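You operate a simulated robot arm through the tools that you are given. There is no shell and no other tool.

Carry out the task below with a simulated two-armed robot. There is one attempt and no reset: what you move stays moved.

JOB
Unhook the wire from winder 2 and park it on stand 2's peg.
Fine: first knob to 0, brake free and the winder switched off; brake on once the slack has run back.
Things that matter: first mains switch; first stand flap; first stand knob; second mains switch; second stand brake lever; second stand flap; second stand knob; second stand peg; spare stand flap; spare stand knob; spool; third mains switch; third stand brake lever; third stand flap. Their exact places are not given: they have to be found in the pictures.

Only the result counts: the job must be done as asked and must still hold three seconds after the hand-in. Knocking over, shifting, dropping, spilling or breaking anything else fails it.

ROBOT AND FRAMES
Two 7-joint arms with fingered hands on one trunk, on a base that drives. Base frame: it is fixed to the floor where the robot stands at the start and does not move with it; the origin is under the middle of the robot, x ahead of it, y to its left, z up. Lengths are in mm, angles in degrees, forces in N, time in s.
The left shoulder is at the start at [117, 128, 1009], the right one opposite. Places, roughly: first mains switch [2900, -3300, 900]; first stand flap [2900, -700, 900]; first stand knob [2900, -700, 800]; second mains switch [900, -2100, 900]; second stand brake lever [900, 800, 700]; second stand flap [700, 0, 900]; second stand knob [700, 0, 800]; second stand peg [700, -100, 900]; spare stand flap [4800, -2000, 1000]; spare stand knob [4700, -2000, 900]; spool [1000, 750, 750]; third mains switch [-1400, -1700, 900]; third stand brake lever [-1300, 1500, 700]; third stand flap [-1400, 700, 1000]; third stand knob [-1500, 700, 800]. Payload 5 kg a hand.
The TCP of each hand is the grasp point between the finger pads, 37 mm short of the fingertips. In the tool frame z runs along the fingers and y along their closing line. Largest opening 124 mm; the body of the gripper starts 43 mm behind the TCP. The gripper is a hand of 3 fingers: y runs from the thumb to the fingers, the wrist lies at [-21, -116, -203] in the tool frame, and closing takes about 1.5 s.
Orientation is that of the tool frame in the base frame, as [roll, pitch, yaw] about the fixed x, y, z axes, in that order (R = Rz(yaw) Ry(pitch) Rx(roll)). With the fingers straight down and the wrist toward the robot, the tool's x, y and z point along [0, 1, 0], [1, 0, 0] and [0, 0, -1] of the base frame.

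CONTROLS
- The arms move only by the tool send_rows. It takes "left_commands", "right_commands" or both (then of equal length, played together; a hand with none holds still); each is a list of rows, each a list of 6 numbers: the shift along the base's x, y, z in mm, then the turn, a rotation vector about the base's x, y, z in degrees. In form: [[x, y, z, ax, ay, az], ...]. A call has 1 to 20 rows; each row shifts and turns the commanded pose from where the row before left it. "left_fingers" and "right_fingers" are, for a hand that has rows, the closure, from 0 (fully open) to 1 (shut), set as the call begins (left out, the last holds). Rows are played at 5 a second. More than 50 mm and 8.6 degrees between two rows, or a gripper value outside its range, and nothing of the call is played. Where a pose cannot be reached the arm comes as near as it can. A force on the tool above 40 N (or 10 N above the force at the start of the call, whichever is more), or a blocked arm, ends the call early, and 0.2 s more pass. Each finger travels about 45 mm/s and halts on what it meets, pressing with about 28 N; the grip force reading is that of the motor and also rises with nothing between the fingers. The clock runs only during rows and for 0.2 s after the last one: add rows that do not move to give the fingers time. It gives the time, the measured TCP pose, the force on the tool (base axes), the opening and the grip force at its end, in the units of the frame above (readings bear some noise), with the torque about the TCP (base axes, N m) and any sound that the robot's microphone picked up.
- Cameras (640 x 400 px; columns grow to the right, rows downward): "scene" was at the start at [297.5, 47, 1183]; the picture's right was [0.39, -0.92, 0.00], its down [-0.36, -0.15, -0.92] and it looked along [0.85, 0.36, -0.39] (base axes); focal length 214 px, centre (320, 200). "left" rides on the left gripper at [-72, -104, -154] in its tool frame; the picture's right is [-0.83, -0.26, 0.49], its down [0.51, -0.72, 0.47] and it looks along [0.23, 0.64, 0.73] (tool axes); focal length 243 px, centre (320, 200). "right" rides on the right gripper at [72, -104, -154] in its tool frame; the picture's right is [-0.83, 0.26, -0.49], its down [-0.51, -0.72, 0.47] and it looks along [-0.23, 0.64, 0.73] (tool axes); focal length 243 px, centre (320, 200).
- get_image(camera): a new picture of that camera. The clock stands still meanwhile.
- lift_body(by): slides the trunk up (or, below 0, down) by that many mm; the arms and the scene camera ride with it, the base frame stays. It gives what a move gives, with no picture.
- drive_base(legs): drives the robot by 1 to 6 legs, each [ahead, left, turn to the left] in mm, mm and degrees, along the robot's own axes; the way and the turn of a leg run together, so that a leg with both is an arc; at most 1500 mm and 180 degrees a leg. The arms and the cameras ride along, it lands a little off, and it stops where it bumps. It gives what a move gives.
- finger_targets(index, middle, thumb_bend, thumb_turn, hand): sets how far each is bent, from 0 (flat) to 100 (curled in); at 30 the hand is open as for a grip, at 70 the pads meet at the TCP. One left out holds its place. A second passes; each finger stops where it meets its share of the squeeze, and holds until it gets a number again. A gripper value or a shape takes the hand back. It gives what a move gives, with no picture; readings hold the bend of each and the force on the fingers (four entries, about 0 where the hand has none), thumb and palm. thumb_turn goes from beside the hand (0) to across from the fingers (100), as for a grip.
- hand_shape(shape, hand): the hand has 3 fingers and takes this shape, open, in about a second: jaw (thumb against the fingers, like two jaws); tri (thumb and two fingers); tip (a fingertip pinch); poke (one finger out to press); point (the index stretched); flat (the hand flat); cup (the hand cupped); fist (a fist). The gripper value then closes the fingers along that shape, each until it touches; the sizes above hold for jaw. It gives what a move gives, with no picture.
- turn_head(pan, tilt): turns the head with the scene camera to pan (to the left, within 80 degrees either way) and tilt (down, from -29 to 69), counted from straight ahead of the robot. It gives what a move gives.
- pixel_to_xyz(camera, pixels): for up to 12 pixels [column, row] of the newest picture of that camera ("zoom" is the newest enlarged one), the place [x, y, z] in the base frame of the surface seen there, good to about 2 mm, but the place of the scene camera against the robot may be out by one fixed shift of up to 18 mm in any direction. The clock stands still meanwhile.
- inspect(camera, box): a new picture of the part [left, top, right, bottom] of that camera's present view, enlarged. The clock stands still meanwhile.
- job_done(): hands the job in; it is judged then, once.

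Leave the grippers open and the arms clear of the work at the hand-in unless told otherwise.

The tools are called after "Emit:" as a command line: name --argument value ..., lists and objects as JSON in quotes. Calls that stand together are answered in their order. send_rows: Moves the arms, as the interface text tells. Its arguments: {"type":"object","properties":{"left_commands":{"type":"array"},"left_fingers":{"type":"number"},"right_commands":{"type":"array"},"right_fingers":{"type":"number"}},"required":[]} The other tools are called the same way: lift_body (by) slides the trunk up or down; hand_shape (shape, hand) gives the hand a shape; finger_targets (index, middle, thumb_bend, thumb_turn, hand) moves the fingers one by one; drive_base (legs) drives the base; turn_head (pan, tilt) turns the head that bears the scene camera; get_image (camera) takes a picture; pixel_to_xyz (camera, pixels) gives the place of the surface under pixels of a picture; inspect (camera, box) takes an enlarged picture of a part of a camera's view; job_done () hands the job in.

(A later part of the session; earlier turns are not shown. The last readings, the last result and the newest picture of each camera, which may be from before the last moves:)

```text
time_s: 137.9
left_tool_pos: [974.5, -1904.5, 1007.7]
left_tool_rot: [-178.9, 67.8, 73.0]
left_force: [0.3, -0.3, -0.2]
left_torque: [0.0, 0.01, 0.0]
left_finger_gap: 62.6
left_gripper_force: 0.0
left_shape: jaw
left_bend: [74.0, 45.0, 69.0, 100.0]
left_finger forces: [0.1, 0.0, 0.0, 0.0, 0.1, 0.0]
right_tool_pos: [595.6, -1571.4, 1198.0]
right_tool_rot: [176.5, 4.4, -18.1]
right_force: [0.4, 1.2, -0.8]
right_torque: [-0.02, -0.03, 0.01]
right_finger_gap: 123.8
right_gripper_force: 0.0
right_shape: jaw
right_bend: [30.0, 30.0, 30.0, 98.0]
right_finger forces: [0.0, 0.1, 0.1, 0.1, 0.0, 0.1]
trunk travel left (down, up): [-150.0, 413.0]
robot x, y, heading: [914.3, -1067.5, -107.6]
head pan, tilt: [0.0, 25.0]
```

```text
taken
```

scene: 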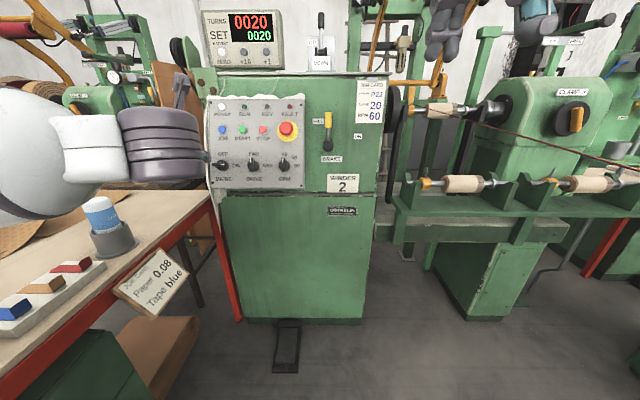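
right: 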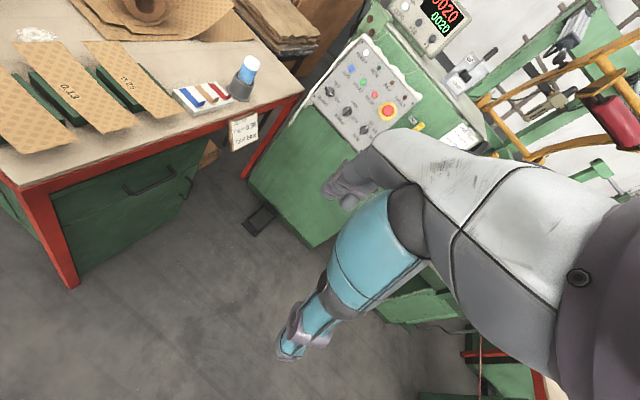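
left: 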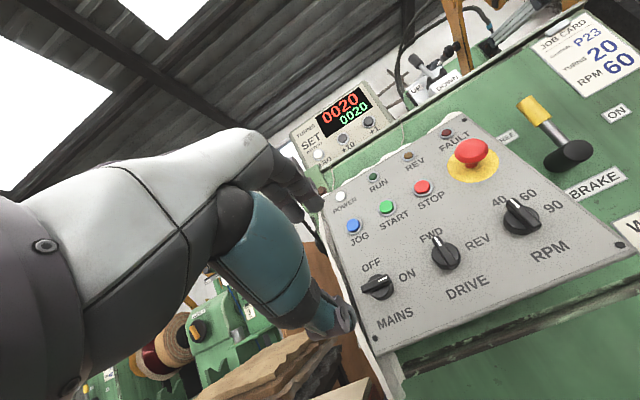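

The full −90° roll is in reach. I roll back and advance toward the switch to 80 mm from the panel.

Emit:
send_rows --left_commands '[[0, 0, 0, -2.34, -7.22, -3.12], [0, 0, 0, -2.34, -7.22, -3.12], [0, 0, 0, -2.34, -7.22, -3.12], [0, 0, 0, -2.34, -7.22, -3.12], [0, 0, 0, -2.34, -7.22, -3.12], [0, 0, 0, -2.34, -7.22, -3.12], [0, 0, 0, -2.34, -7.22, -3.12], [0, 0, 0, -2.34, -7.22, -3.12], [0, 0, 0, -2.34, -7.22, -3.12], [0, 0, 0, -2.34, -7.22, -3.12], [0, 0, 0, -2.34, -7.22, -3.12], [-8.6, -26.6, -11.5, 0, 0, 0], [-8.6, -26.6, -11.5, 0, 0, 0], [-8.6, -26.6, -11.5, 0, 0, 0], [-8.6, -26.6, -11.5, 0, 0, 0], [0, 0, 0, 0, 0, 0]]'

Emit:
inspect --camera "left" --box '[220, 160, 440, 340]'

```text
time_s: 141.3
left_tool_pos: [940.9, -2010.4, 960.8]
left_tool_rot: [112.5, 0.2, -18.1]
left_force: [0.6, 0.3, -0.2]
left_torque: [0.02, 0.0, -0.01]
left_finger_gap: 62.5
left_gripper_force: 0.0
left_shape: jaw
left_bend: [74.0, 45.0, 69.0, 100.0]
left_finger forces: [0.1, 0.0, 0.0, 0.0, 0.1, 0.0]
right_tool_pos: [596.6, -1571.7, 1198.1]
right_tool_rot: [176.4, 4.5, -18.2]
right_force: [-0.3, 0.3, 0.8]
right_torque: [0.01, 0.02, 0.01]
right_finger_gap: 124.0
right_gripper_force: 0.0
right_shape: jaw
right_bend: [30.0, 30.0, 30.0, 98.0]
right_finger forces: [0.1, 0.1, 0.0, 0.1, 0.0, 0.0]
trunk travel left (down, up): [-150.0, 413.0]
robot x, y, heading: [916.4, -1063.2, -107.4]
head pan, tilt: [0.0, 25.0]
```

```text
2.22 times, centred on (330, 250) of left
```

zoom: 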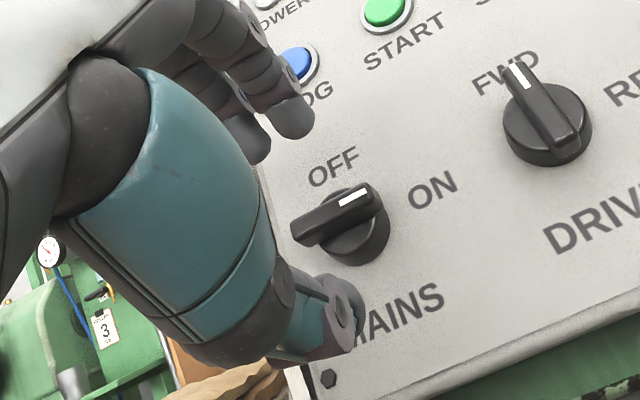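

Aligned. I go in the last 34 mm and close on the bar.

Emit:
send_rows --left_commands '[[-3.2, -10, -4.3, 0, 0, 0], [-3.2, -10, -4.3, 0, 0, 0], [-3.2, -10, -4.3, 0, 0, 0], [0, 0, 0, 0, 0, 0]]'

Emit:
send_rows --left_commands '[[0, 0, 0, 0, 0, 0], [0, 0, 0, 0, 0, 0], [0, 0, 0, 0, 0, 0], [0, 0, 0, 0, 0, 0], [0, 0, 0, 0, 0, 0], [0, 0, 0, 0, 0, 0], [0, 0, 0, 0, 0, 0], [0, 0, 0, 0, 0, 0]]' --left_fingers 0.97

Emit:
inspect --camera "left" --box '[220, 160, 440, 340]'

```text
time_s: 142.3
left_tool_pos: [931.5, -2042.3, 947.1]
left_tool_rot: [112.5, 0.2, -18.2]
left_force: [0.7, 0.0, 0.2]
left_torque: [0.0, 0.02, -0.01]
left_finger_gap: 62.4
left_gripper_force: 0.1
left_shape: jaw
left_bend: [74.0, 45.0, 69.0, 100.0]
left_finger forces: [0.0, 0.0, 0.0, 0.0, 0.0, 0.1]
right_tool_pos: [595.5, -1571.2, 1197.8]
right_tool_rot: [176.3, 4.5, -18.3]
right_force: [0.1, 0.1, 0.5]
right_torque: [0.01, 0.02, 0.02]
right_finger_gap: 124.2
right_gripper_force: 0.0
right_shape: jaw
right_bend: [30.0, 30.0, 30.0, 98.0]
right_finger forces: [0.0, 0.1, 0.1, 0.0, 0.0, 0.0]
trunk travel left (down, up): [-150.0, 413.0]
robot x, y, heading: [918.7, -1068.1, -107.3]
head pan, tilt: [0.0, 25.0]
```

```text
time_s: 144.1
left_tool_pos: [930.4, -2042.7, 947.3]
left_tool_rot: [112.5, 0.1, -17.9]
left_force: [2.8, 1.8, 4.2]
left_torque: [-0.1, 0.05, 0.08]
left_finger_gap: 19.4
left_gripper_force: 28.1
left_shape: jaw
left_bend: [73.0, 63.0, 74.0, 100.0]
left_finger forces: [18.2, 8.5, 0.0, 0.0, 19.9, 0.0]
right_tool_pos: [597.0, -1570.6, 1198.6]
right_tool_rot: [176.4, 4.4, -18.1]
right_force: [0.6, 0.3, -0.2]
right_torque: [-0.03, 0.0, 0.01]
right_finger_gap: 124.0
right_gripper_force: 0.1
right_shape: jaw
right_bend: [30.0, 30.0, 30.0, 98.0]
right_finger forces: [0.0, 0.0, 0.0, 0.0, 0.0, 0.0]
trunk travel left (down, up): [-150.0, 413.0]
robot x, y, heading: [915.6, -1066.8, -107.0]
head pan, tilt: [0.0, 25.0]
```

```text
2.22 times, centred on (330, 250) of left
```

zoom: 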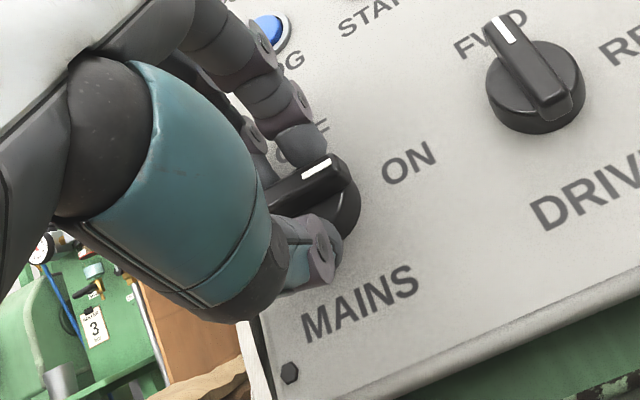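

The bar is held. I turn it counter-clockwise 90° toward OFF.

Emit:
send_rows --left_commands '[[0, 0, 0, 2.34, 7.22, 3.12], [0, 0, 0, 2.34, 7.22, 3.12], [0, 0, 0, 2.34, 7.22, 3.12], [0, 0, 0, 2.34, 7.22, 3.12], [0, 0, 0, 2.34, 7.22, 3.12], [0, 0, 0, 2.34, 7.22, 3.12], [0, 0, 0, 2.34, 7.22, 3.12], [0, 0, 0, 2.34, 7.22, 3.12], [0, 0, 0, 2.34, 7.22, 3.12], [0, 0, 0, 2.34, 7.22, 3.12], [0, 0, 0, 2.34, 7.22, 3.12], [0, 0, 0, 0, 0, 0]]'

Emit:
inspect --camera "left" --box '[220, 160, 440, 340]'

Emit:
inspect --camera "scene" --box '[190, 80, 320, 200]'

```text
time_s: 146.7
left_tool_pos: [928.4, -2039.3, 948.9]
left_tool_rot: [-178.9, 67.8, 72.9]
left_force: [-10.5, 10.7, 4.8]
left_torque: [-0.03, 0.23, -0.58]
left_finger_gap: 18.3
left_gripper_force: 28.1
left_shape: jaw
left_bend: [73.0, 65.0, 74.0, 100.0]
left_finger forces: [12.5, 4.7, 0.0, 0.0, 29.9, 0.1]
right_tool_pos: [594.5, -1570.4, 1197.9]
right_tool_rot: [176.3, 4.3, -18.2]
right_force: [0.1, -0.5, -0.7]
right_torque: [0.0, 0.01, -0.01]
right_finger_gap: 124.0
right_gripper_force: 0.1
right_shape: jaw
right_bend: [30.0, 30.0, 30.0, 98.0]
right_finger forces: [0.0, 0.1, 0.1, 0.0, 0.0, 0.1]
trunk travel left (down, up): [-150.0, 413.0]
robot x, y, heading: [917.3, -1065.1, -107.5]
head pan, tilt: [0.0, 25.0]
```

```text
2.22 times, centred on (330, 250) of left
```

zoom: 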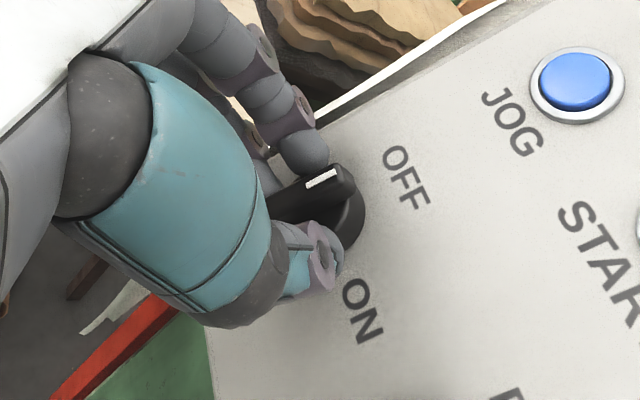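

```text
3.33 times, centred on (255, 140) of scene
```

zoom: 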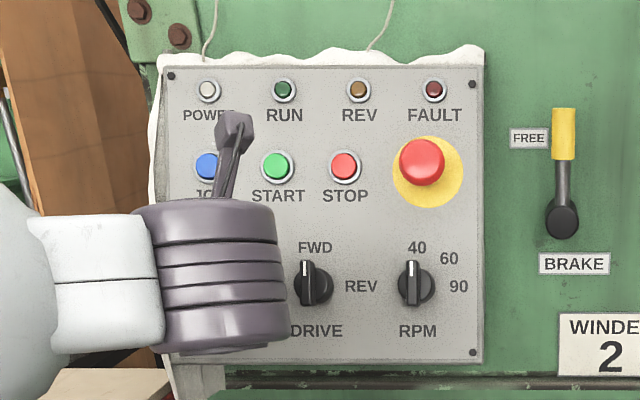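

The POWER lamp went dark and the bar points to OFF. I open the fingers and back straight out.

Emit:
send_rows --left_commands '[[0, 0, 0, 0, 0, 0], [0, 0, 0, 0, 0, 0], [0, 0, 0, 0, 0, 0], [0, 0, 0, 0, 0, 0], [2.9, 8.8, 3.8, 0, 0, 0], [5.7, 17.6, 7.6, 0, 0, 0], [8.6, 26.4, 11.4, 0, 0, 0], [8.6, 26.4, 11.4, 0, 0, 0], [8.6, 26.4, 11.4, 0, 0, 0], [8.6, 26.4, 11.4, 0, 0, 0], [0, 0, 0, 0, 0, 0]]' --left_fingers 0.5

Emit:
get_image --camera "left"

```text
time_s: 149.1
left_tool_pos: [973.6, -1909.5, 1002.2]
left_tool_rot: [-178.9, 67.7, 73.1]
left_force: [-0.4, -0.7, -0.7]
left_torque: [0.01, -0.01, -0.01]
left_finger_gap: 61.6
left_gripper_force: 0.1
left_shape: jaw
left_bend: [74.0, 45.0, 69.0, 100.0]
left_finger forces: [0.0, 0.0, 0.0, 0.0, 0.0, 0.1]
right_tool_pos: [596.1, -1574.1, 1197.5]
right_tool_rot: [176.5, 4.5, -18.1]
right_force: [-0.7, 0.1, -0.4]
right_torque: [0.04, -0.04, 0.01]
right_finger_gap: 124.2
right_gripper_force: 0.0
right_shape: jaw
right_bend: [30.0, 30.0, 30.0, 98.0]
right_finger forces: [0.0, 0.1, 0.0, 0.0, 0.0, 0.0]
trunk travel left (down, up): [-150.0, 413.0]
robot x, y, heading: [916.2, -1067.1, -107.6]
head pan, tilt: [0.0, 25.0]
```

```text
taken
```

left: 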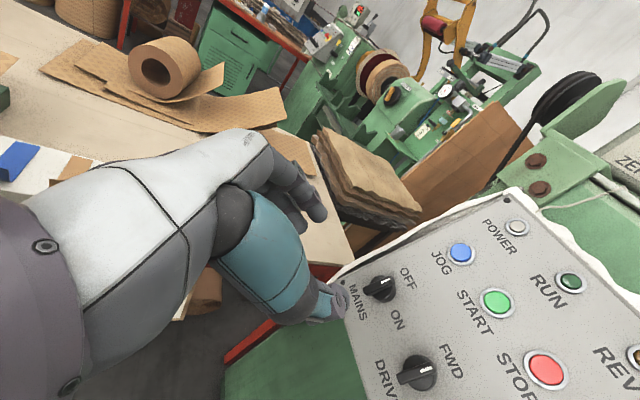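

MAINS is at OFF, the lamp is dark. Now I roll the left hand back and fold it down near the body again.

Emit:
send_rows --left_commands '[[0, 0, 0, -2.34, -7.22, -3.12], [0, 0, 0, -2.34, -7.22, -3.12], [0, 0, 0, -2.34, -7.22, -3.12], [0, 0, 0, -2.34, -7.22, -3.12], [0, 0, 0, -2.34, -7.22, -3.12], [0, 0, 0, -2.34, -7.22, -3.12], [0, 0, 0, -2.34, -7.22, -3.12], [0, 0, 0, -2.34, -7.22, -3.12], [0, 0, 0, -2.34, -7.22, -3.12], [0, 0, 0, -2.34, -7.22, -3.12], [0, 0, 0, -2.34, -7.22, -3.12], [6.7, 18, 4, 7.15, -2.32, 0], [6.7, 18, 4, 7.15, -2.32, 0], [6.7, 18, 4, 7.15, -2.32, 0], [6.7, 18, 4, 7.15, -2.32, 0], [6.7, 18, 4, 7.15, -2.32, 0], [6.7, 18, 4, 7.15, -2.32, 0], [6.7, 18, 4, 7.15, -2.32, 0], [6.7, 18, 4, 7.15, -2.32, 0], [6.7, 18, 4, 7.15, -2.32, 0]]'

Emit:
turn_head --pan -45 --tilt 20

Emit:
get_image --camera "scene"

```text
time_s: 153.3
left_tool_pos: [1033.6, -1746.3, 1040.8]
left_tool_rot: [-179.8, 0.0, -18.0]
left_force: [-0.1, -0.3, 0.5]
left_torque: [0.0, 0.01, 0.0]
left_finger_gap: 61.7
left_gripper_force: 0.0
left_shape: jaw
left_bend: [74.0, 45.0, 69.0, 100.0]
left_finger forces: [0.0, 0.1, 0.1, 0.0, 0.0, 0.0]
right_tool_pos: [595.0, -1572.5, 1197.9]
right_tool_rot: [176.4, 4.3, -18.2]
right_force: [0.7, 0.2, -0.2]
right_torque: [-0.02, -0.04, 0.02]
right_finger_gap: 124.0
right_gripper_force: 0.1
right_shape: jaw
right_bend: [30.0, 30.0, 30.0, 98.0]
right_finger forces: [0.1, 0.1, 0.0, 0.0, 0.0, 0.0]
trunk travel left (down, up): [-150.0, 413.0]
robot x, y, heading: [912.1, -1067.4, -107.5]
head pan, tilt: [0.0, 25.0]
```

```text
time_s: 154.4
left_tool_pos: [1034.7, -1747.8, 1039.5]
left_tool_rot: [-179.9, 0.1, -18.0]
left_force: [-0.5, 0.7, -0.9]
left_torque: [0.02, 0.02, -0.01]
left_finger_gap: 62.0
left_gripper_force: 0.1
left_shape: jaw
left_bend: [74.0, 45.0, 69.0, 100.0]
left_finger forces: [0.0, 0.1, 0.0, 0.0, 0.0, 0.1]
right_tool_pos: [596.8, -1572.9, 1196.7]
right_tool_rot: [176.3, 4.4, -18.1]
right_force: [0.1, 0.3, -0.2]
right_torque: [-0.03, 0.0, -0.02]
right_finger_gap: 123.8
right_gripper_force: 0.1
right_shape: jaw
right_bend: [30.0, 30.0, 30.0, 98.0]
right_finger forces: [0.0, 0.1, 0.0, 0.1, 0.0, 0.0]
trunk travel left (down, up): [-150.0, 413.0]
robot x, y, heading: [912.5, -1067.9, -107.3]
head pan, tilt: [-45.0, 20.0]
```

```text
taken
```

scene: 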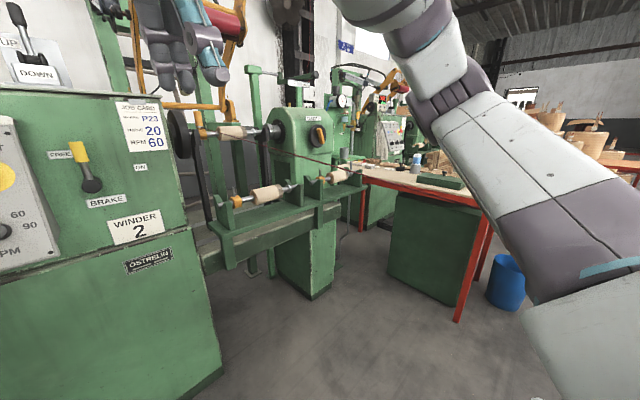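

A good view of the spindle at (205,130). I zoom in on it to measure the sleeve, the disc, the rack and the next bench for the approach from the other side.

Emit:
inspect --camera "scene" --box '[155, 90, 275, 170]'

Emit:
pixel_to_xyz --camera "scene" --pixels '[[457, 320], [365, 170], [483, 205], [472, 190], [345, 225], [312, 295], [230, 268], [340, 150], [505, 260], [505, 303], [437, 172], [362, 232]]'

```text
5.00 times, centred on (215, 130) of scene
```

zoom: 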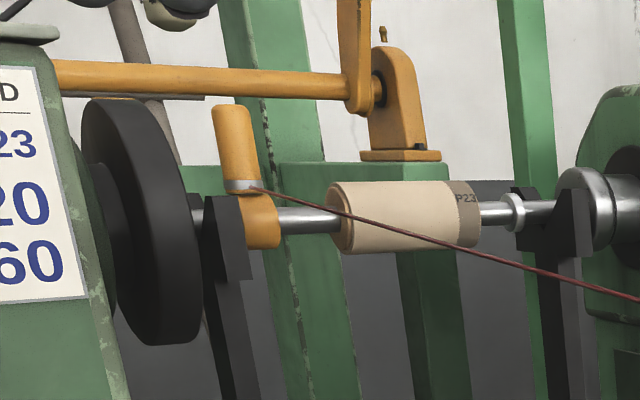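

```text
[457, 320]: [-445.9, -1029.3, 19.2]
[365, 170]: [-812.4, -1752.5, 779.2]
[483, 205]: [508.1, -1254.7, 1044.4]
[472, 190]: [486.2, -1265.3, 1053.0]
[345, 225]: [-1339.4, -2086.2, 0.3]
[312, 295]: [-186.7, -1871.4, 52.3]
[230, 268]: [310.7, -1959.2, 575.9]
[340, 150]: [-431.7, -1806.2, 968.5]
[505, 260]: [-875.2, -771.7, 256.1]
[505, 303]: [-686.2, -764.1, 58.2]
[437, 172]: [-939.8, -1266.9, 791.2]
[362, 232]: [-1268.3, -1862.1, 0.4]
```

Emit:
pixel_to_xyz --camera "zoom" --pixels '[[229, 112], [237, 150], [242, 180], [241, 188], [262, 225], [256, 190], [160, 120], [190, 320], [110, 110], [225, 235], [350, 215], [300, 80]]'

Emit:
inspect --camera "scene" --box '[185, 105, 225, 145]'

```text
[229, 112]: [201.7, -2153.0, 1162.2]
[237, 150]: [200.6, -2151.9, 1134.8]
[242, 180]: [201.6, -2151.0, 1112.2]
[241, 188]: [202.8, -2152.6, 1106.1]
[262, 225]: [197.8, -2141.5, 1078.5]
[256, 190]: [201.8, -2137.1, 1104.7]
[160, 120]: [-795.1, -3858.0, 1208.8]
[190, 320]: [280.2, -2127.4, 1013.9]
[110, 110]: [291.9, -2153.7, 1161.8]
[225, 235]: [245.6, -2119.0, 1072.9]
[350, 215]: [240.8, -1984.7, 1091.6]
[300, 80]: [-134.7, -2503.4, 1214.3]
```

```text
10.00 times, centred on (205, 125) of scene
```

zoom: 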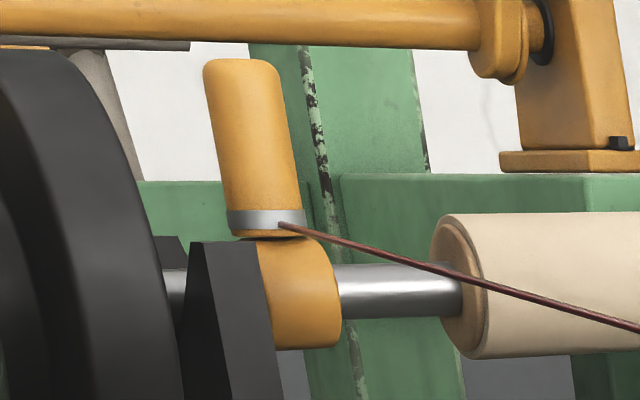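

I have what I need: the sleeve is a 28–30 mm cylinder, z 1100–1168, at about (186,−2177), standing upright on its pin. The headstock blocks it from this side, so I return around the stand the same way (backing out first).

Emit:
drive_base --legs '[[-409, 42, 0], [0, 0, 17.4], [0, 790, 0], [-1500, 0, 0], [-1250, 0, 0], [0, -1500, 0]]'

Emit:
turn_head --pan 0 --tilt 20

Emit:
get_image --camera "scene"

```text
time_s: 190.7
left_tool_pos: [654.4, 1420.2, 1038.8]
left_tool_rot: [-179.7, 0.1, 0.5]
left_force: [0.1, 0.5, 0.2]
left_torque: [0.02, 0.01, 0.01]
left_finger_gap: 61.5
left_gripper_force: 0.0
left_shape: jaw
left_bend: [74.0, 45.0, 69.0, 100.0]
left_finger forces: [0.1, 0.0, 0.0, 0.1, 0.0, 0.1]
right_tool_pos: [183.1, 1448.1, 1198.6]
right_tool_rot: [176.5, 4.4, 0.3]
right_force: [-0.6, -0.5, 0.3]
right_torque: [-0.01, 0.01, -0.02]
right_finger_gap: 123.8
right_gripper_force: 0.0
right_shape: jaw
right_bend: [30.0, 30.0, 30.0, 98.0]
right_finger forces: [0.0, 0.1, 0.1, 0.1, 0.0, 0.0]
trunk travel left (down, up): [-150.0, 413.0]
robot x, y, heading: [324.7, 2023.2, -89.1]
head pan, tilt: [-45.0, 20.0]
```

```text
time_s: 191.8
left_tool_pos: [653.8, 1420.5, 1040.9]
left_tool_rot: [-179.8, 0.2, 0.6]
left_force: [0.5, 0.4, -0.1]
left_torque: [-0.01, 0.02, 0.02]
left_finger_gap: 61.6
left_gripper_force: 0.0
left_shape: jaw
left_bend: [74.0, 45.0, 69.0, 100.0]
left_finger forces: [0.1, 0.0, 0.0, 0.1, 0.1, 0.1]
right_tool_pos: [183.1, 1447.2, 1197.7]
right_tool_rot: [176.4, 4.5, 0.2]
right_force: [0.3, 0.8, -0.4]
right_torque: [0.03, 0.01, 0.0]
right_finger_gap: 123.8
right_gripper_force: 0.1
right_shape: jaw
right_bend: [30.0, 30.0, 30.0, 98.0]
right_finger forces: [0.0, 0.0, 0.0, 0.0, 0.0, 0.0]
trunk travel left (down, up): [-150.0, 413.0]
robot x, y, heading: [326.0, 2026.3, -88.9]
head pan, tilt: [0.0, 20.0]
```

```text
taken
```

scene: 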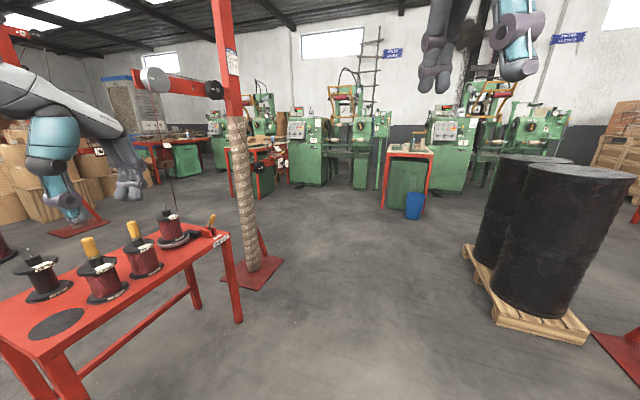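

Black drums on a pallet stand to the right. I measure them, the post and bench 3 before driving down the lane.

Emit:
pixel_to_xyz --camera "scene" --pixels '[[466, 250], [495, 322], [585, 335], [510, 180], [475, 175], [383, 200], [408, 215], [428, 195], [240, 318], [262, 280], [385, 155], [215, 235]]'

```text
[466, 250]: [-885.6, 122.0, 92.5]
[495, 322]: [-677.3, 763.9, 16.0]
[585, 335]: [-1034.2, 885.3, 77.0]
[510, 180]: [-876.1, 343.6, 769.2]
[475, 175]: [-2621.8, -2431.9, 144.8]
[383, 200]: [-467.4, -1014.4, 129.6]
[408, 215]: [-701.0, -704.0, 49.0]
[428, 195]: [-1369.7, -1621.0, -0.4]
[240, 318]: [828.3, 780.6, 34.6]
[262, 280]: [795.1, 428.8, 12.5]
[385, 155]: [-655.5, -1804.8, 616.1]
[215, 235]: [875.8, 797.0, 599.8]
```

The lane is free between x≈−650 and 800. I tuck the hands: left inward and up (away from the wire I'll run beside), right outward.

Emit:
send_rows --left_commands '[[-42, -7, 30, 0, 0, 0], [-42, -7, 30, 0, 0, 0], [-42, -7, 30, 0, 0, 0], [-42, -7, 30, 0, 0, 0], [-40, -7, 30, 0, 0, 0], [0, 0, 0, 0, 0, 0]]' --right_commands '[[-48, 7, 0, 0, 0, 0], [-48, 7, 0, 0, 0, 0], [-48, 7, 0, 0, 0, 0], [-48, 7, 0, 0, 0, 0], [-48, 7, 0, 0, 0, 0], [0, 0, 0, 0, 0, 0]]'

Emit:
drive_base --legs '[[0, -336, -1.0], [1500, 0, 0], [1000, 0, 0]]'

Emit:
turn_head --pan 15 --tilt 20

Emit:
get_image --camera "scene"

```text
refused: row 1 steps farther than a row can; nothing moved
```

```text
time_s: 207.2
left_tool_pos: [339.3, -1099.9, 1040.2]
left_tool_rot: [-179.7, 0.1, 0.1]
left_force: [0.4, -0.5, 0.8]
left_torque: [-0.01, -0.03, -0.03]
left_finger_gap: 61.7
left_gripper_force: 0.2
left_shape: jaw
left_bend: [74.0, 45.0, 69.0, 100.0]
left_finger forces: [0.0, 0.0, 0.0, 0.0, 0.0, 0.0]
right_tool_pos: [-130.5, -1067.8, 1197.5]
right_tool_rot: [176.4, 4.5, -0.2]
right_force: [0.3, 0.5, -0.2]
right_torque: [-0.01, 0.01, -0.03]
right_finger_gap: 124.1
right_gripper_force: 0.0
right_shape: jaw
right_bend: [30.0, 30.0, 30.0, 98.0]
right_finger forces: [0.0, 0.0, 0.0, 0.0, 0.0, 0.0]
trunk travel left (down, up): [-150.0, 413.0]
robot x, y, heading: [12.5, -488.2, -89.5]
head pan, tilt: [0.0, 20.0]
```

```text
time_s: 208.0
left_tool_pos: [339.7, -1099.3, 1039.8]
left_tool_rot: [-179.8, 0.0, 0.0]
left_force: [1.1, 0.5, 0.0]
left_torque: [-0.01, -0.01, 0.01]
left_finger_gap: 61.7
left_gripper_force: 0.0
left_shape: jaw
left_bend: [74.0, 45.0, 69.0, 100.0]
left_finger forces: [0.0, 0.0, 0.1, 0.0, 0.1, 0.0]
right_tool_pos: [-130.9, -1068.5, 1198.2]
right_tool_rot: [176.4, 4.5, -0.3]
right_force: [-0.1, 0.0, 0.0]
right_torque: [-0.02, -0.01, -0.01]
right_finger_gap: 124.0
right_gripper_force: 0.0
right_shape: jaw
right_bend: [30.0, 30.0, 30.0, 98.0]
right_finger forces: [0.1, 0.0, 0.0, 0.0, 0.0, 0.0]
trunk travel left (down, up): [-150.0, 413.0]
robot x, y, heading: [16.2, -487.3, -89.2]
head pan, tilt: [15.0, 20.0]
```

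```text
taken
```

scene: 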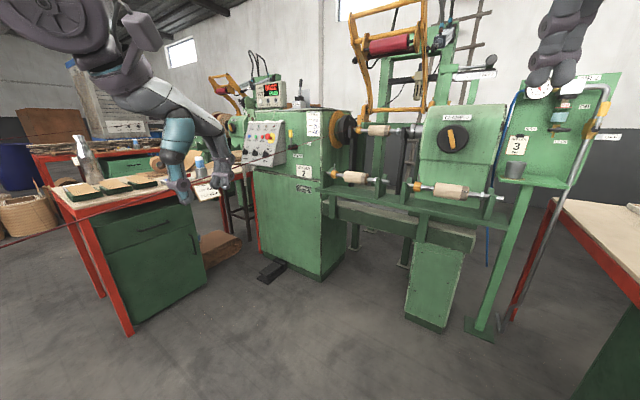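

The tuck was refused (row too long), but the drive ended well short of the wire: left hand at (340,−1100), the wire there is at x≈450. I tuck now with smaller rows.

Emit:
send_rows --left_commands '[[-40, -5, 26, 0, 0, 0], [-40, -5, 26, 0, 0, 0], [-40, -5, 26, 0, 0, 0], [-40, -5, 26, 0, 0, 0], [-40, -5, 26, 0, 0, 0], [0, 0, 0, 0, 0, 0]]' --right_commands '[[-45, 7, 0, 0, 0, 0], [-45, 7, 0, 0, 0, 0], [-45, 7, 0, 0, 0, 0], [-45, 7, 0, 0, 0, 0], [-45, 7, 0, 0, 0, 0], [0, 0, 0, 0, 0, 0]]'

Emit:
get_image --camera "scene"

```text
time_s: 209.4
left_tool_pos: [141.3, -1125.7, 1169.9]
left_tool_rot: [-179.7, 0.2, 0.2]
left_force: [0.0, -0.5, 0.0]
left_torque: [0.0, 0.03, -0.02]
left_finger_gap: 61.6
left_gripper_force: 0.0
left_shape: jaw
left_bend: [74.0, 45.0, 69.0, 100.0]
left_finger forces: [0.0, 0.0, 0.1, 0.0, 0.0, 0.0]
right_tool_pos: [-351.9, -1033.4, 1198.0]
right_tool_rot: [176.5, 4.6, -0.2]
right_force: [1.2, -0.2, -0.1]
right_torque: [0.03, 0.08, 0.0]
right_finger_gap: 124.0
right_gripper_force: 0.0
right_shape: jaw
right_bend: [30.0, 30.0, 30.0, 98.0]
right_finger forces: [0.0, 0.0, 0.0, 0.0, 0.0, 0.0]
trunk travel left (down, up): [-150.0, 413.0]
robot x, y, heading: [15.8, -487.8, -89.2]
head pan, tilt: [15.0, 20.0]
```

```text
taken
```

scene: 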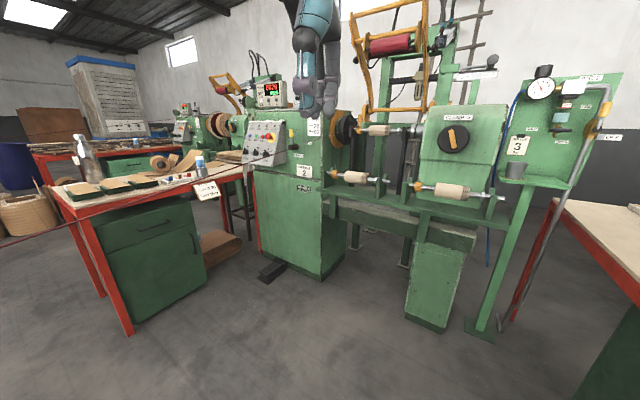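

The wire is now clearly visible from (0,240) up to the spindle near (357,130). I zoom in on the sleeve from here.

Emit:
inspect --camera "scene" --box '[325, 95, 405, 155]'

Emit:
pixel_to_xyz --camera "scene" --pixels '[[50, 224], [100, 210], [150, 196], [220, 173], [260, 161], [300, 148], [340, 136], [350, 177], [450, 190], [420, 187], [360, 205], [565, 200]]'

```text
6.67 times, centred on (365, 125) of scene
```

zoom: 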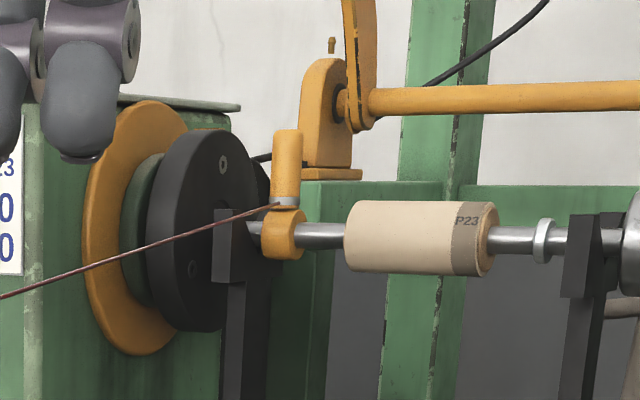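

```text
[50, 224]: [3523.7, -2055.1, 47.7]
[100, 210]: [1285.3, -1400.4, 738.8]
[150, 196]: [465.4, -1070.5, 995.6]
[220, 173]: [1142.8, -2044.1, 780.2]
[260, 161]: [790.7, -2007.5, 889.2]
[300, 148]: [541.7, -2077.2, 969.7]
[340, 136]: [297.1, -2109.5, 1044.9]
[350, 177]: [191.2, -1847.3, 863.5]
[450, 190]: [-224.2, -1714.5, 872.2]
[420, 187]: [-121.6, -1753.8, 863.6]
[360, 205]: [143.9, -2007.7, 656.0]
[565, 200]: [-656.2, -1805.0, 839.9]
```

Emit:
pixel_to_xyz --camera "zoom" --pixels '[[287, 135], [287, 150], [286, 185], [287, 200], [283, 235], [277, 207], [273, 165], [301, 165], [240, 215], [200, 228], [320, 70], [235, 250]]'

```text
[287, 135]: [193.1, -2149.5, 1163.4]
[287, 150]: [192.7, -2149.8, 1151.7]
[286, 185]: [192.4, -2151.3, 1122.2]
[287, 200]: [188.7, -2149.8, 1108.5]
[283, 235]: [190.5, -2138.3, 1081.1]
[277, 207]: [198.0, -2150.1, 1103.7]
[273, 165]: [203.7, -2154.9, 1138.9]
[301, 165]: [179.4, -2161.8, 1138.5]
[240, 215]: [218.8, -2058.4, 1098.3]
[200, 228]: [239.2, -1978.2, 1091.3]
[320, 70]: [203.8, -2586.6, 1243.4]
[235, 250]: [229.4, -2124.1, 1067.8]
```

The sleeve centre is at about (184.5, −2176) with the offset taken out. I lift the trunk 150 mm and drive ahead 842 mm to about (0,−1330).

Emit:
lift_body --by 150

Emit:
drive_base --legs '[[842, -28, -0.8]]'

Emit:
turn_head --pan 10 --tilt 20

Emit:
get_image --camera "scene"

Emit:
get_image --camera "left"

```text
time_s: 211.2
left_tool_pos: [139.6, -1125.0, 1319.4]
left_tool_rot: [-179.8, 0.1, 0.0]
left_force: [0.2, -1.3, 0.7]
left_torque: [0.04, 0.0, 0.01]
left_finger_gap: 61.8
left_gripper_force: 0.1
left_shape: jaw
left_bend: [74.0, 45.0, 69.0, 100.0]
left_finger forces: [0.0, 0.1, 0.0, 0.0, 0.1, 0.0]
right_tool_pos: [-354.6, -1034.5, 1348.2]
right_tool_rot: [176.4, 4.5, -0.1]
right_force: [-0.1, -0.6, 0.0]
right_torque: [0.03, 0.01, -0.01]
right_finger_gap: 124.2
right_gripper_force: 0.0
right_shape: jaw
right_bend: [30.0, 30.0, 30.0, 98.0]
right_finger forces: [0.1, 0.0, 0.0, 0.0, 0.0, 0.0]
trunk travel left (down, up): [-300.0, 263.0]
robot x, y, heading: [17.2, -485.2, -89.4]
head pan, tilt: [15.0, 20.0]
```

```text
time_s: 215.7
left_tool_pos: [100.3, -1971.0, 1319.7]
left_tool_rot: [-179.8, 0.0, -1.0]
left_force: [-0.1, 0.2, 0.9]
left_torque: [0.0, 0.0, -0.01]
left_finger_gap: 61.6
left_gripper_force: 0.1
left_shape: jaw
left_bend: [74.0, 45.0, 69.0, 100.0]
left_finger forces: [0.0, 0.0, 0.0, 0.1, 0.0, 0.0]
right_tool_pos: [-391.8, -1870.9, 1348.0]
right_tool_rot: [176.4, 4.5, -1.3]
right_force: [0.9, 0.4, -0.1]
right_torque: [-0.02, -0.02, 0.02]
right_finger_gap: 124.2
right_gripper_force: 0.1
right_shape: jaw
right_bend: [30.0, 30.0, 30.0, 98.0]
right_finger forces: [0.0, 0.1, 0.0, 0.0, 0.0, 0.0]
trunk travel left (down, up): [-300.0, 263.0]
robot x, y, heading: [-12.3, -1334.0, -90.5]
head pan, tilt: [15.0, 20.0]
```

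```text
time_s: 216.3
left_tool_pos: [101.1, -1971.5, 1320.5]
left_tool_rot: [-179.8, 0.1, -1.0]
left_force: [0.0, 0.0, -0.1]
left_torque: [-0.01, -0.01, -0.04]
left_finger_gap: 61.6
left_gripper_force: 0.1
left_shape: jaw
left_bend: [74.0, 45.0, 69.0, 100.0]
left_finger forces: [0.0, 0.0, 0.1, 0.0, 0.0, 0.1]
right_tool_pos: [-392.9, -1871.8, 1347.9]
right_tool_rot: [176.5, 4.5, -1.3]
right_force: [-1.0, -0.2, 0.0]
right_torque: [0.01, 0.03, 0.0]
right_finger_gap: 124.0
right_gripper_force: 0.1
right_shape: jaw
right_bend: [30.0, 30.0, 30.0, 98.0]
right_finger forces: [0.0, 0.0, 0.0, 0.1, 0.1, 0.1]
trunk travel left (down, up): [-300.0, 263.0]
robot x, y, heading: [-10.8, -1331.8, -90.5]
head pan, tilt: [10.0, 20.0]
```

```text
taken
```

scene: 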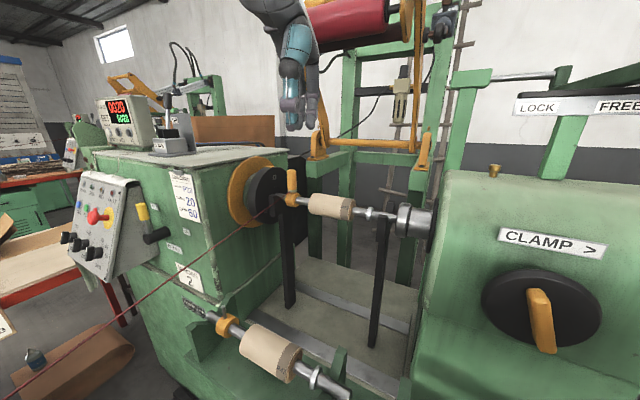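

```text
taken
```

left: 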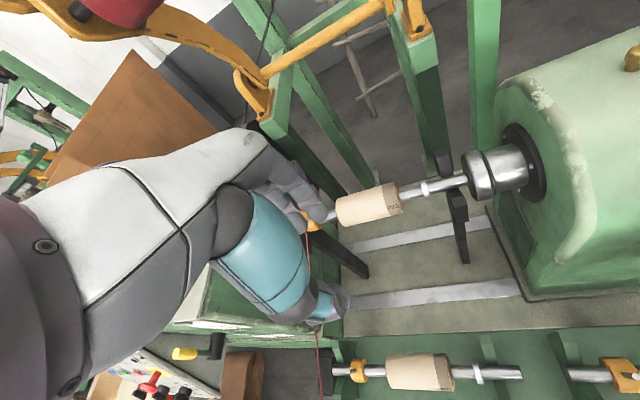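

I'm in place. The sleeve is at scene (291,182). I check that the right hand is clear of the tailstock and measure the sleeve again from here.

Emit:
get_image --camera "right"

Emit:
pixel_to_xyz --camera "scene" --pixels '[[470, 175], [560, 180], [530, 105], [495, 170], [291, 172], [291, 182], [291, 195], [260, 185], [640, 180]]'

Emit:
inspect --camera "scene" --box '[250, 150, 350, 230]'

```text
taken
```

right: 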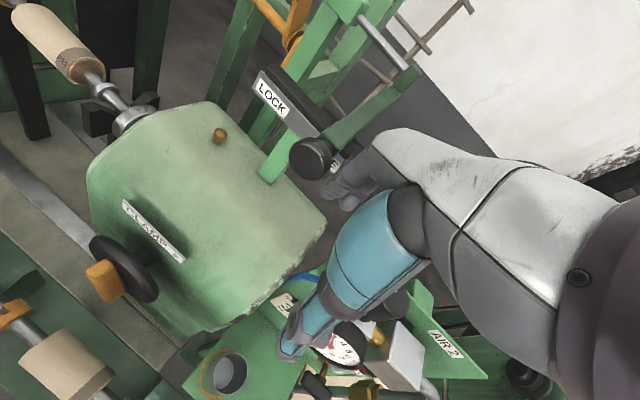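

```text
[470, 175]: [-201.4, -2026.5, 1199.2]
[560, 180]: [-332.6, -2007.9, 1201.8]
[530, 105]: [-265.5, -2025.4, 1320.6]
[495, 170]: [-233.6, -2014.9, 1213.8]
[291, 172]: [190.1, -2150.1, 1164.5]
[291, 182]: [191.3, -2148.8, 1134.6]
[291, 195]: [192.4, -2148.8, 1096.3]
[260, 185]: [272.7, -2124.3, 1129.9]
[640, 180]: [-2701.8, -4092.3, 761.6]
```

```text
5.00 times, centred on (300, 190) of scene
```

zoom: 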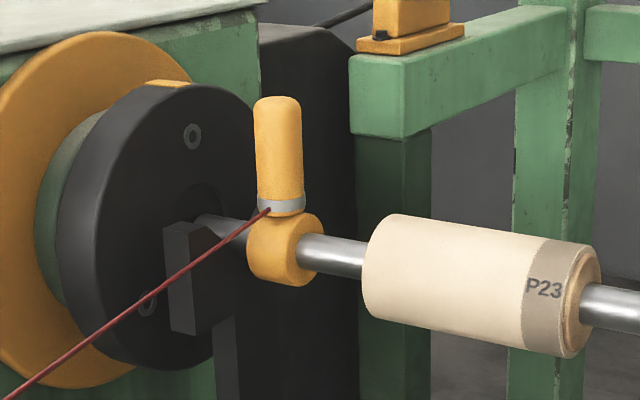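

The right hand hovers close to the AIR 2 gauge and the LOCK lever; I move it back toward me and up first.

Emit:
send_rows --right_commands '[[0, 10, 35, 0, 0, 0], [0, 20, 30, 0, 0, 0], [0, 25, 25, 0, 0, 0], [0, 25, 10, 0, 0, 0], [0, 25, 0, 0, 0, 0], [0, 0, 0, 0, 0, 0]]'

Emit:
get_image --camera "right"

```text
time_s: 217.7
left_tool_pos: [102.2, -1972.6, 1318.7]
left_tool_rot: [-179.8, 0.0, -1.0]
left_force: [0.2, -0.1, -0.7]
left_torque: [0.04, -0.03, -0.01]
left_finger_gap: 61.8
left_gripper_force: 0.1
left_shape: jaw
left_bend: [74.0, 45.0, 69.0, 100.0]
left_finger forces: [0.1, 0.1, 0.0, 0.0, 0.1, 0.0]
right_tool_pos: [-392.1, -1811.7, 1405.0]
right_tool_rot: [176.3, 4.2, -1.2]
right_force: [0.2, 0.1, 0.4]
right_torque: [0.03, 0.02, 0.02]
right_finger_gap: 124.1
right_gripper_force: 0.0
right_shape: jaw
right_bend: [30.0, 30.0, 30.0, 98.0]
right_finger forces: [0.0, 0.0, 0.0, 0.0, 0.0, 0.1]
right hand out of reach, approached as far as the arm can: row 3, 4, 5
trunk travel left (down, up): [-300.0, 263.0]
robot x, y, heading: [-11.8, -1333.4, -90.2]
head pan, tilt: [10.0, 20.0]
```

```text
taken
```

right: 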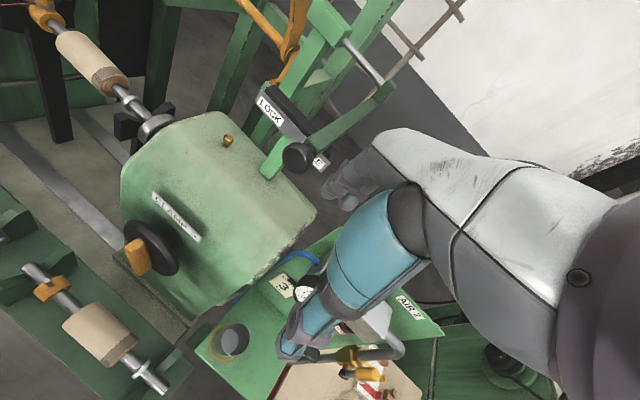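

The right hand is safe now. I bring the left hand above the sleeve (z≈1270) while yawing it +45° so thumb and fingers stay off the wire.

Emit:
send_rows --left_commands '[[14, -34, -8, 0, 0, 7.5], [14, -34, -8, 0, 0, 7.5], [14, -34, -8, 0, 0, 7.5], [14, -34, -8, 0, 0, 7.5], [14, -34, -8, 0, 0, 7.5], [14, -34, -9, 0, 0, 7.5], [0, 0, 0, 0, 0, 0]]'

Emit:
get_image --camera "left"

Emit:
get_image --camera "scene"

```text
time_s: 219.3
left_tool_pos: [191.1, -2168.9, 1270.3]
left_tool_rot: [-180.0, 0.3, 44.2]
left_force: [-0.1, 0.0, -0.3]
left_torque: [-0.02, 0.01, 0.01]
left_finger_gap: 61.7
left_gripper_force: 0.0
left_shape: jaw
left_bend: [74.0, 45.0, 69.0, 100.0]
left_finger forces: [0.0, 0.0, 0.0, 0.0, 0.0, 0.0]
left hand out of reach, approached as far as the arm can: row 6
right_tool_pos: [-391.4, -1808.2, 1404.8]
right_tool_rot: [176.1, 4.3, -1.1]
right_force: [0.0, 0.9, 0.3]
right_torque: [0.0, 0.01, -0.01]
right_finger_gap: 124.3
right_gripper_force: 0.0
right_shape: jaw
right_bend: [30.0, 30.0, 30.0, 98.0]
right_finger forces: [0.0, 0.1, 0.0, 0.0, 0.0, 0.0]
trunk travel left (down, up): [-300.0, 263.0]
robot x, y, heading: [-11.1, -1336.4, -90.2]
head pan, tilt: [10.0, 20.0]
```

```text
taken
```

left: 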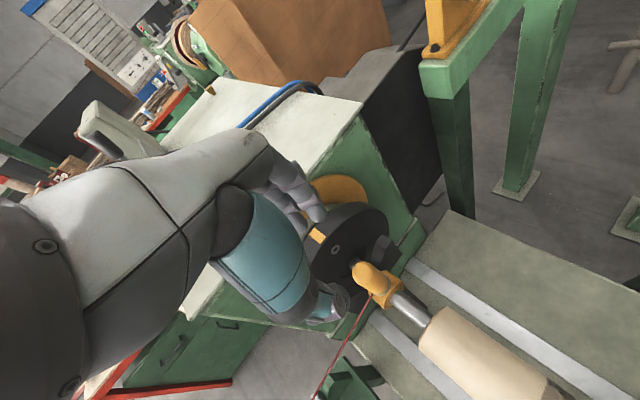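

```text
taken
```

scene: 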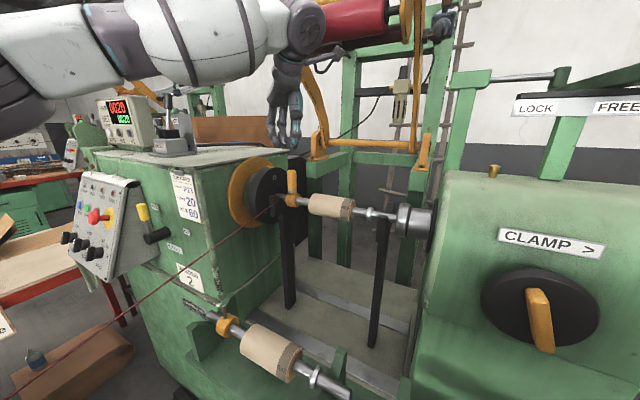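

The arm is at its reach limit here. The left camera sees the sleeve at (368,278); I zoom and measure it precisely.

Emit:
inspect --camera "left" --box '[320, 230, 420, 330]'

```text
4.00 times, centred on (370, 280) of left
```

zoom: 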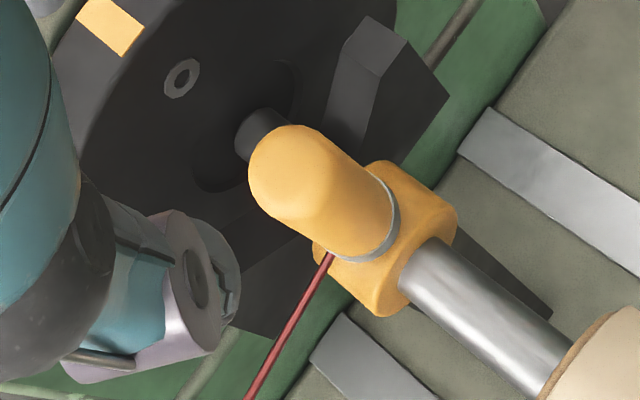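

Emit:
pixel_to_xyz --camera "zoom" --pixels '[[285, 165], [262, 175], [305, 135], [310, 185], [270, 195], [290, 145], [340, 210], [365, 250], [328, 258], [390, 185], [300, 300], [110, 40]]'

```text
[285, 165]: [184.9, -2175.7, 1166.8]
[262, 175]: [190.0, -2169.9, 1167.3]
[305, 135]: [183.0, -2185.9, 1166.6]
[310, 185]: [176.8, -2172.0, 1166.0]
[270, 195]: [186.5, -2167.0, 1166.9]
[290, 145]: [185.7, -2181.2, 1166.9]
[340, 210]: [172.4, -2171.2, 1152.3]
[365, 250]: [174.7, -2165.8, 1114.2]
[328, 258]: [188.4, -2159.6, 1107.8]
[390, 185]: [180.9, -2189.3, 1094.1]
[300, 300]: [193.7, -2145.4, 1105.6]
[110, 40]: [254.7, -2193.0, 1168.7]
```

Sleeve top centre measured: (184.5, −2176, 1167). I descend 45 mm and check where the hand comes to.

Emit:
send_rows --left_commands '[[0, 0, -15, 0, 0, 0], [0, 0, -15, 0, 0, 0], [0, 0, -15, 0, 0, 0], [0, 0, 0, 0, 0, 0]]'

```text
time_s: 220.3
left_tool_pos: [189.8, -2171.6, 1224.1]
left_tool_rot: [-179.8, 0.1, 44.1]
left_force: [0.2, -0.1, -0.3]
left_torque: [-0.03, 0.03, 0.01]
left_finger_gap: 61.7
left_gripper_force: 0.1
left_shape: jaw
left_bend: [74.0, 45.0, 69.0, 100.0]
left_finger forces: [0.0, 0.0, 0.0, 0.0, 0.0, 0.1]
right_tool_pos: [-391.9, -1812.5, 1404.6]
right_tool_rot: [176.2, 4.3, -1.0]
right_force: [0.1, 0.4, -0.4]
right_torque: [0.0, 0.01, -0.03]
right_finger_gap: 123.9
right_gripper_force: 0.1
right_shape: jaw
right_bend: [30.0, 30.0, 30.0, 98.0]
right_finger forces: [0.0, 0.0, 0.0, 0.0, 0.0, 0.1]
trunk travel left (down, up): [-300.0, 263.0]
robot x, y, heading: [-10.4, -1334.8, -90.5]
head pan, tilt: [10.0, 20.0]
```

In reach now at (190,−2172,1224). I open the fingers a bit wider, correct sideways by (−5,−4) and look again.

Emit:
send_rows --left_commands '[[-5.3, -4.4, 0, 0, 0, 0], [0, 0, 0, 0, 0, 0], [0, 0, 0, 0, 0, 0], [0, 0, 0, 0, 0, 0]]' --left_fingers 0.3

Emit:
get_image --camera "left"

Emit:
inspect --camera "scene" --box '[230, 60, 370, 240]'

```text
time_s: 221.3
left_tool_pos: [186.4, -2174.7, 1223.8]
left_tool_rot: [-179.8, 0.1, 44.2]
left_force: [0.5, 0.9, 0.6]
left_torque: [-0.04, 0.02, -0.04]
left_finger_gap: 86.7
left_gripper_force: 0.1
left_shape: jaw
left_bend: [27.0, 38.0, 59.0, 99.0]
left_finger forces: [0.1, 0.0, 0.0, 0.0, 0.1, 0.1]
right_tool_pos: [-390.7, -1812.1, 1404.0]
right_tool_rot: [176.2, 4.3, -1.2]
right_force: [-0.1, -1.0, 0.0]
right_torque: [-0.01, -0.01, 0.02]
right_finger_gap: 123.8
right_gripper_force: 0.1
right_shape: jaw
right_bend: [30.0, 30.0, 30.0, 98.0]
right_finger forces: [0.0, 0.0, 0.0, 0.1, 0.0, 0.0]
trunk travel left (down, up): [-300.0, 263.0]
robot x, y, heading: [-10.0, -1331.7, -90.2]
head pan, tilt: [10.0, 20.0]
```

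```text
taken
```

left: 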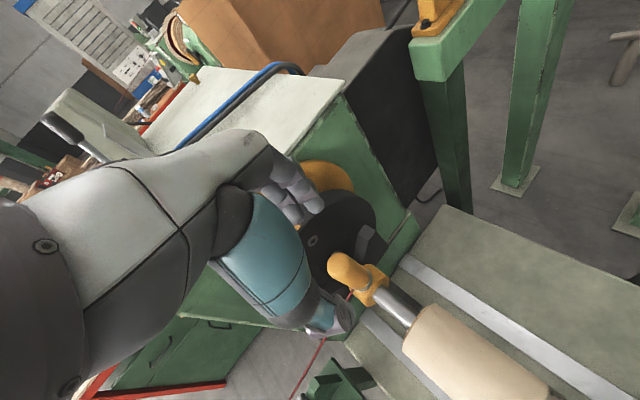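

```text
2.22 times, centred on (300, 150) of scene
```

zoom: 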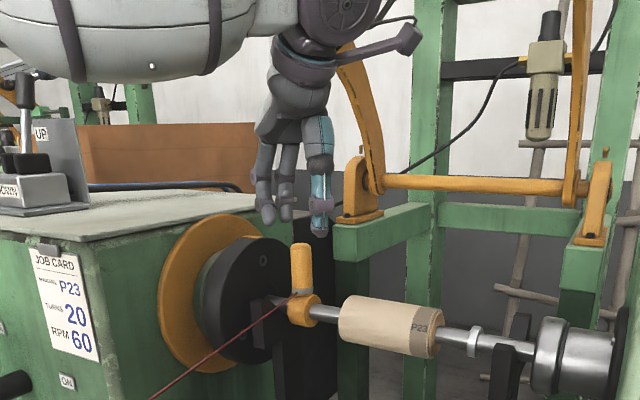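

The hand is right above the sleeve. I check the whole arm's clearance to the headstock before lowering.

Emit:
turn_head --pan 25 --tilt 10

Emit:
get_image --camera "scene"

```text
time_s: 222.1
left_tool_pos: [185.7, -2174.9, 1222.9]
left_tool_rot: [-179.8, 0.0, 44.2]
left_force: [-0.5, 0.5, -1.2]
left_torque: [-0.01, 0.01, 0.04]
left_finger_gap: 86.7
left_gripper_force: 0.0
left_shape: jaw
left_bend: [27.0, 38.0, 59.0, 99.0]
left_finger forces: [0.0, 0.0, 0.0, 0.1, 0.1, 0.1]
right_tool_pos: [-391.7, -1811.3, 1405.3]
right_tool_rot: [176.1, 4.3, -1.2]
right_force: [-0.1, -0.9, -0.4]
right_torque: [-0.01, 0.02, -0.01]
right_finger_gap: 124.2
right_gripper_force: 0.1
right_shape: jaw
right_bend: [30.0, 30.0, 30.0, 98.0]
right_finger forces: [0.1, 0.0, 0.0, 0.0, 0.0, 0.0]
trunk travel left (down, up): [-300.0, 263.0]
robot x, y, heading: [-14.9, -1335.6, -90.2]
head pan, tilt: [25.0, 10.0]
```

```text
taken
```

scene: 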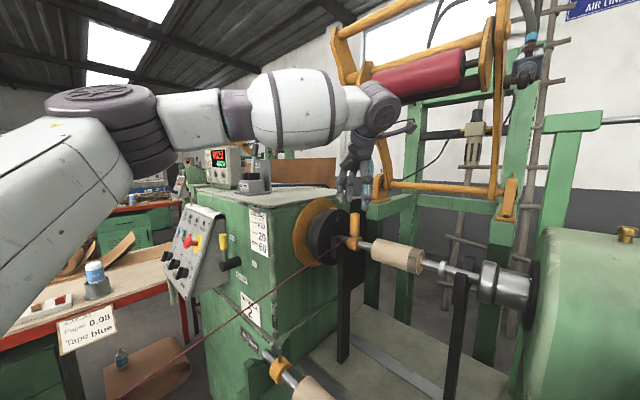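

Emit:
pixel_to_xyz --camera "scene" --pixels '[[295, 145], [240, 130], [190, 120], [345, 140], [150, 160], [290, 195], [255, 165], [222, 150], [245, 190], [335, 190], [265, 155], [110, 95]]'

```text
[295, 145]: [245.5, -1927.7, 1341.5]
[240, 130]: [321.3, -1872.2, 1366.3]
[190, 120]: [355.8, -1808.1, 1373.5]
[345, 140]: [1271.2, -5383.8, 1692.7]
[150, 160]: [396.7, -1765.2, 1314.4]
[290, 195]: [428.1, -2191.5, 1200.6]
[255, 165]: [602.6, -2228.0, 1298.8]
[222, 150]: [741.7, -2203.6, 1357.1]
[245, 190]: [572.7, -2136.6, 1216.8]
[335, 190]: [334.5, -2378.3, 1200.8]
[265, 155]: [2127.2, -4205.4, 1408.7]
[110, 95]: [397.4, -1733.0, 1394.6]
```

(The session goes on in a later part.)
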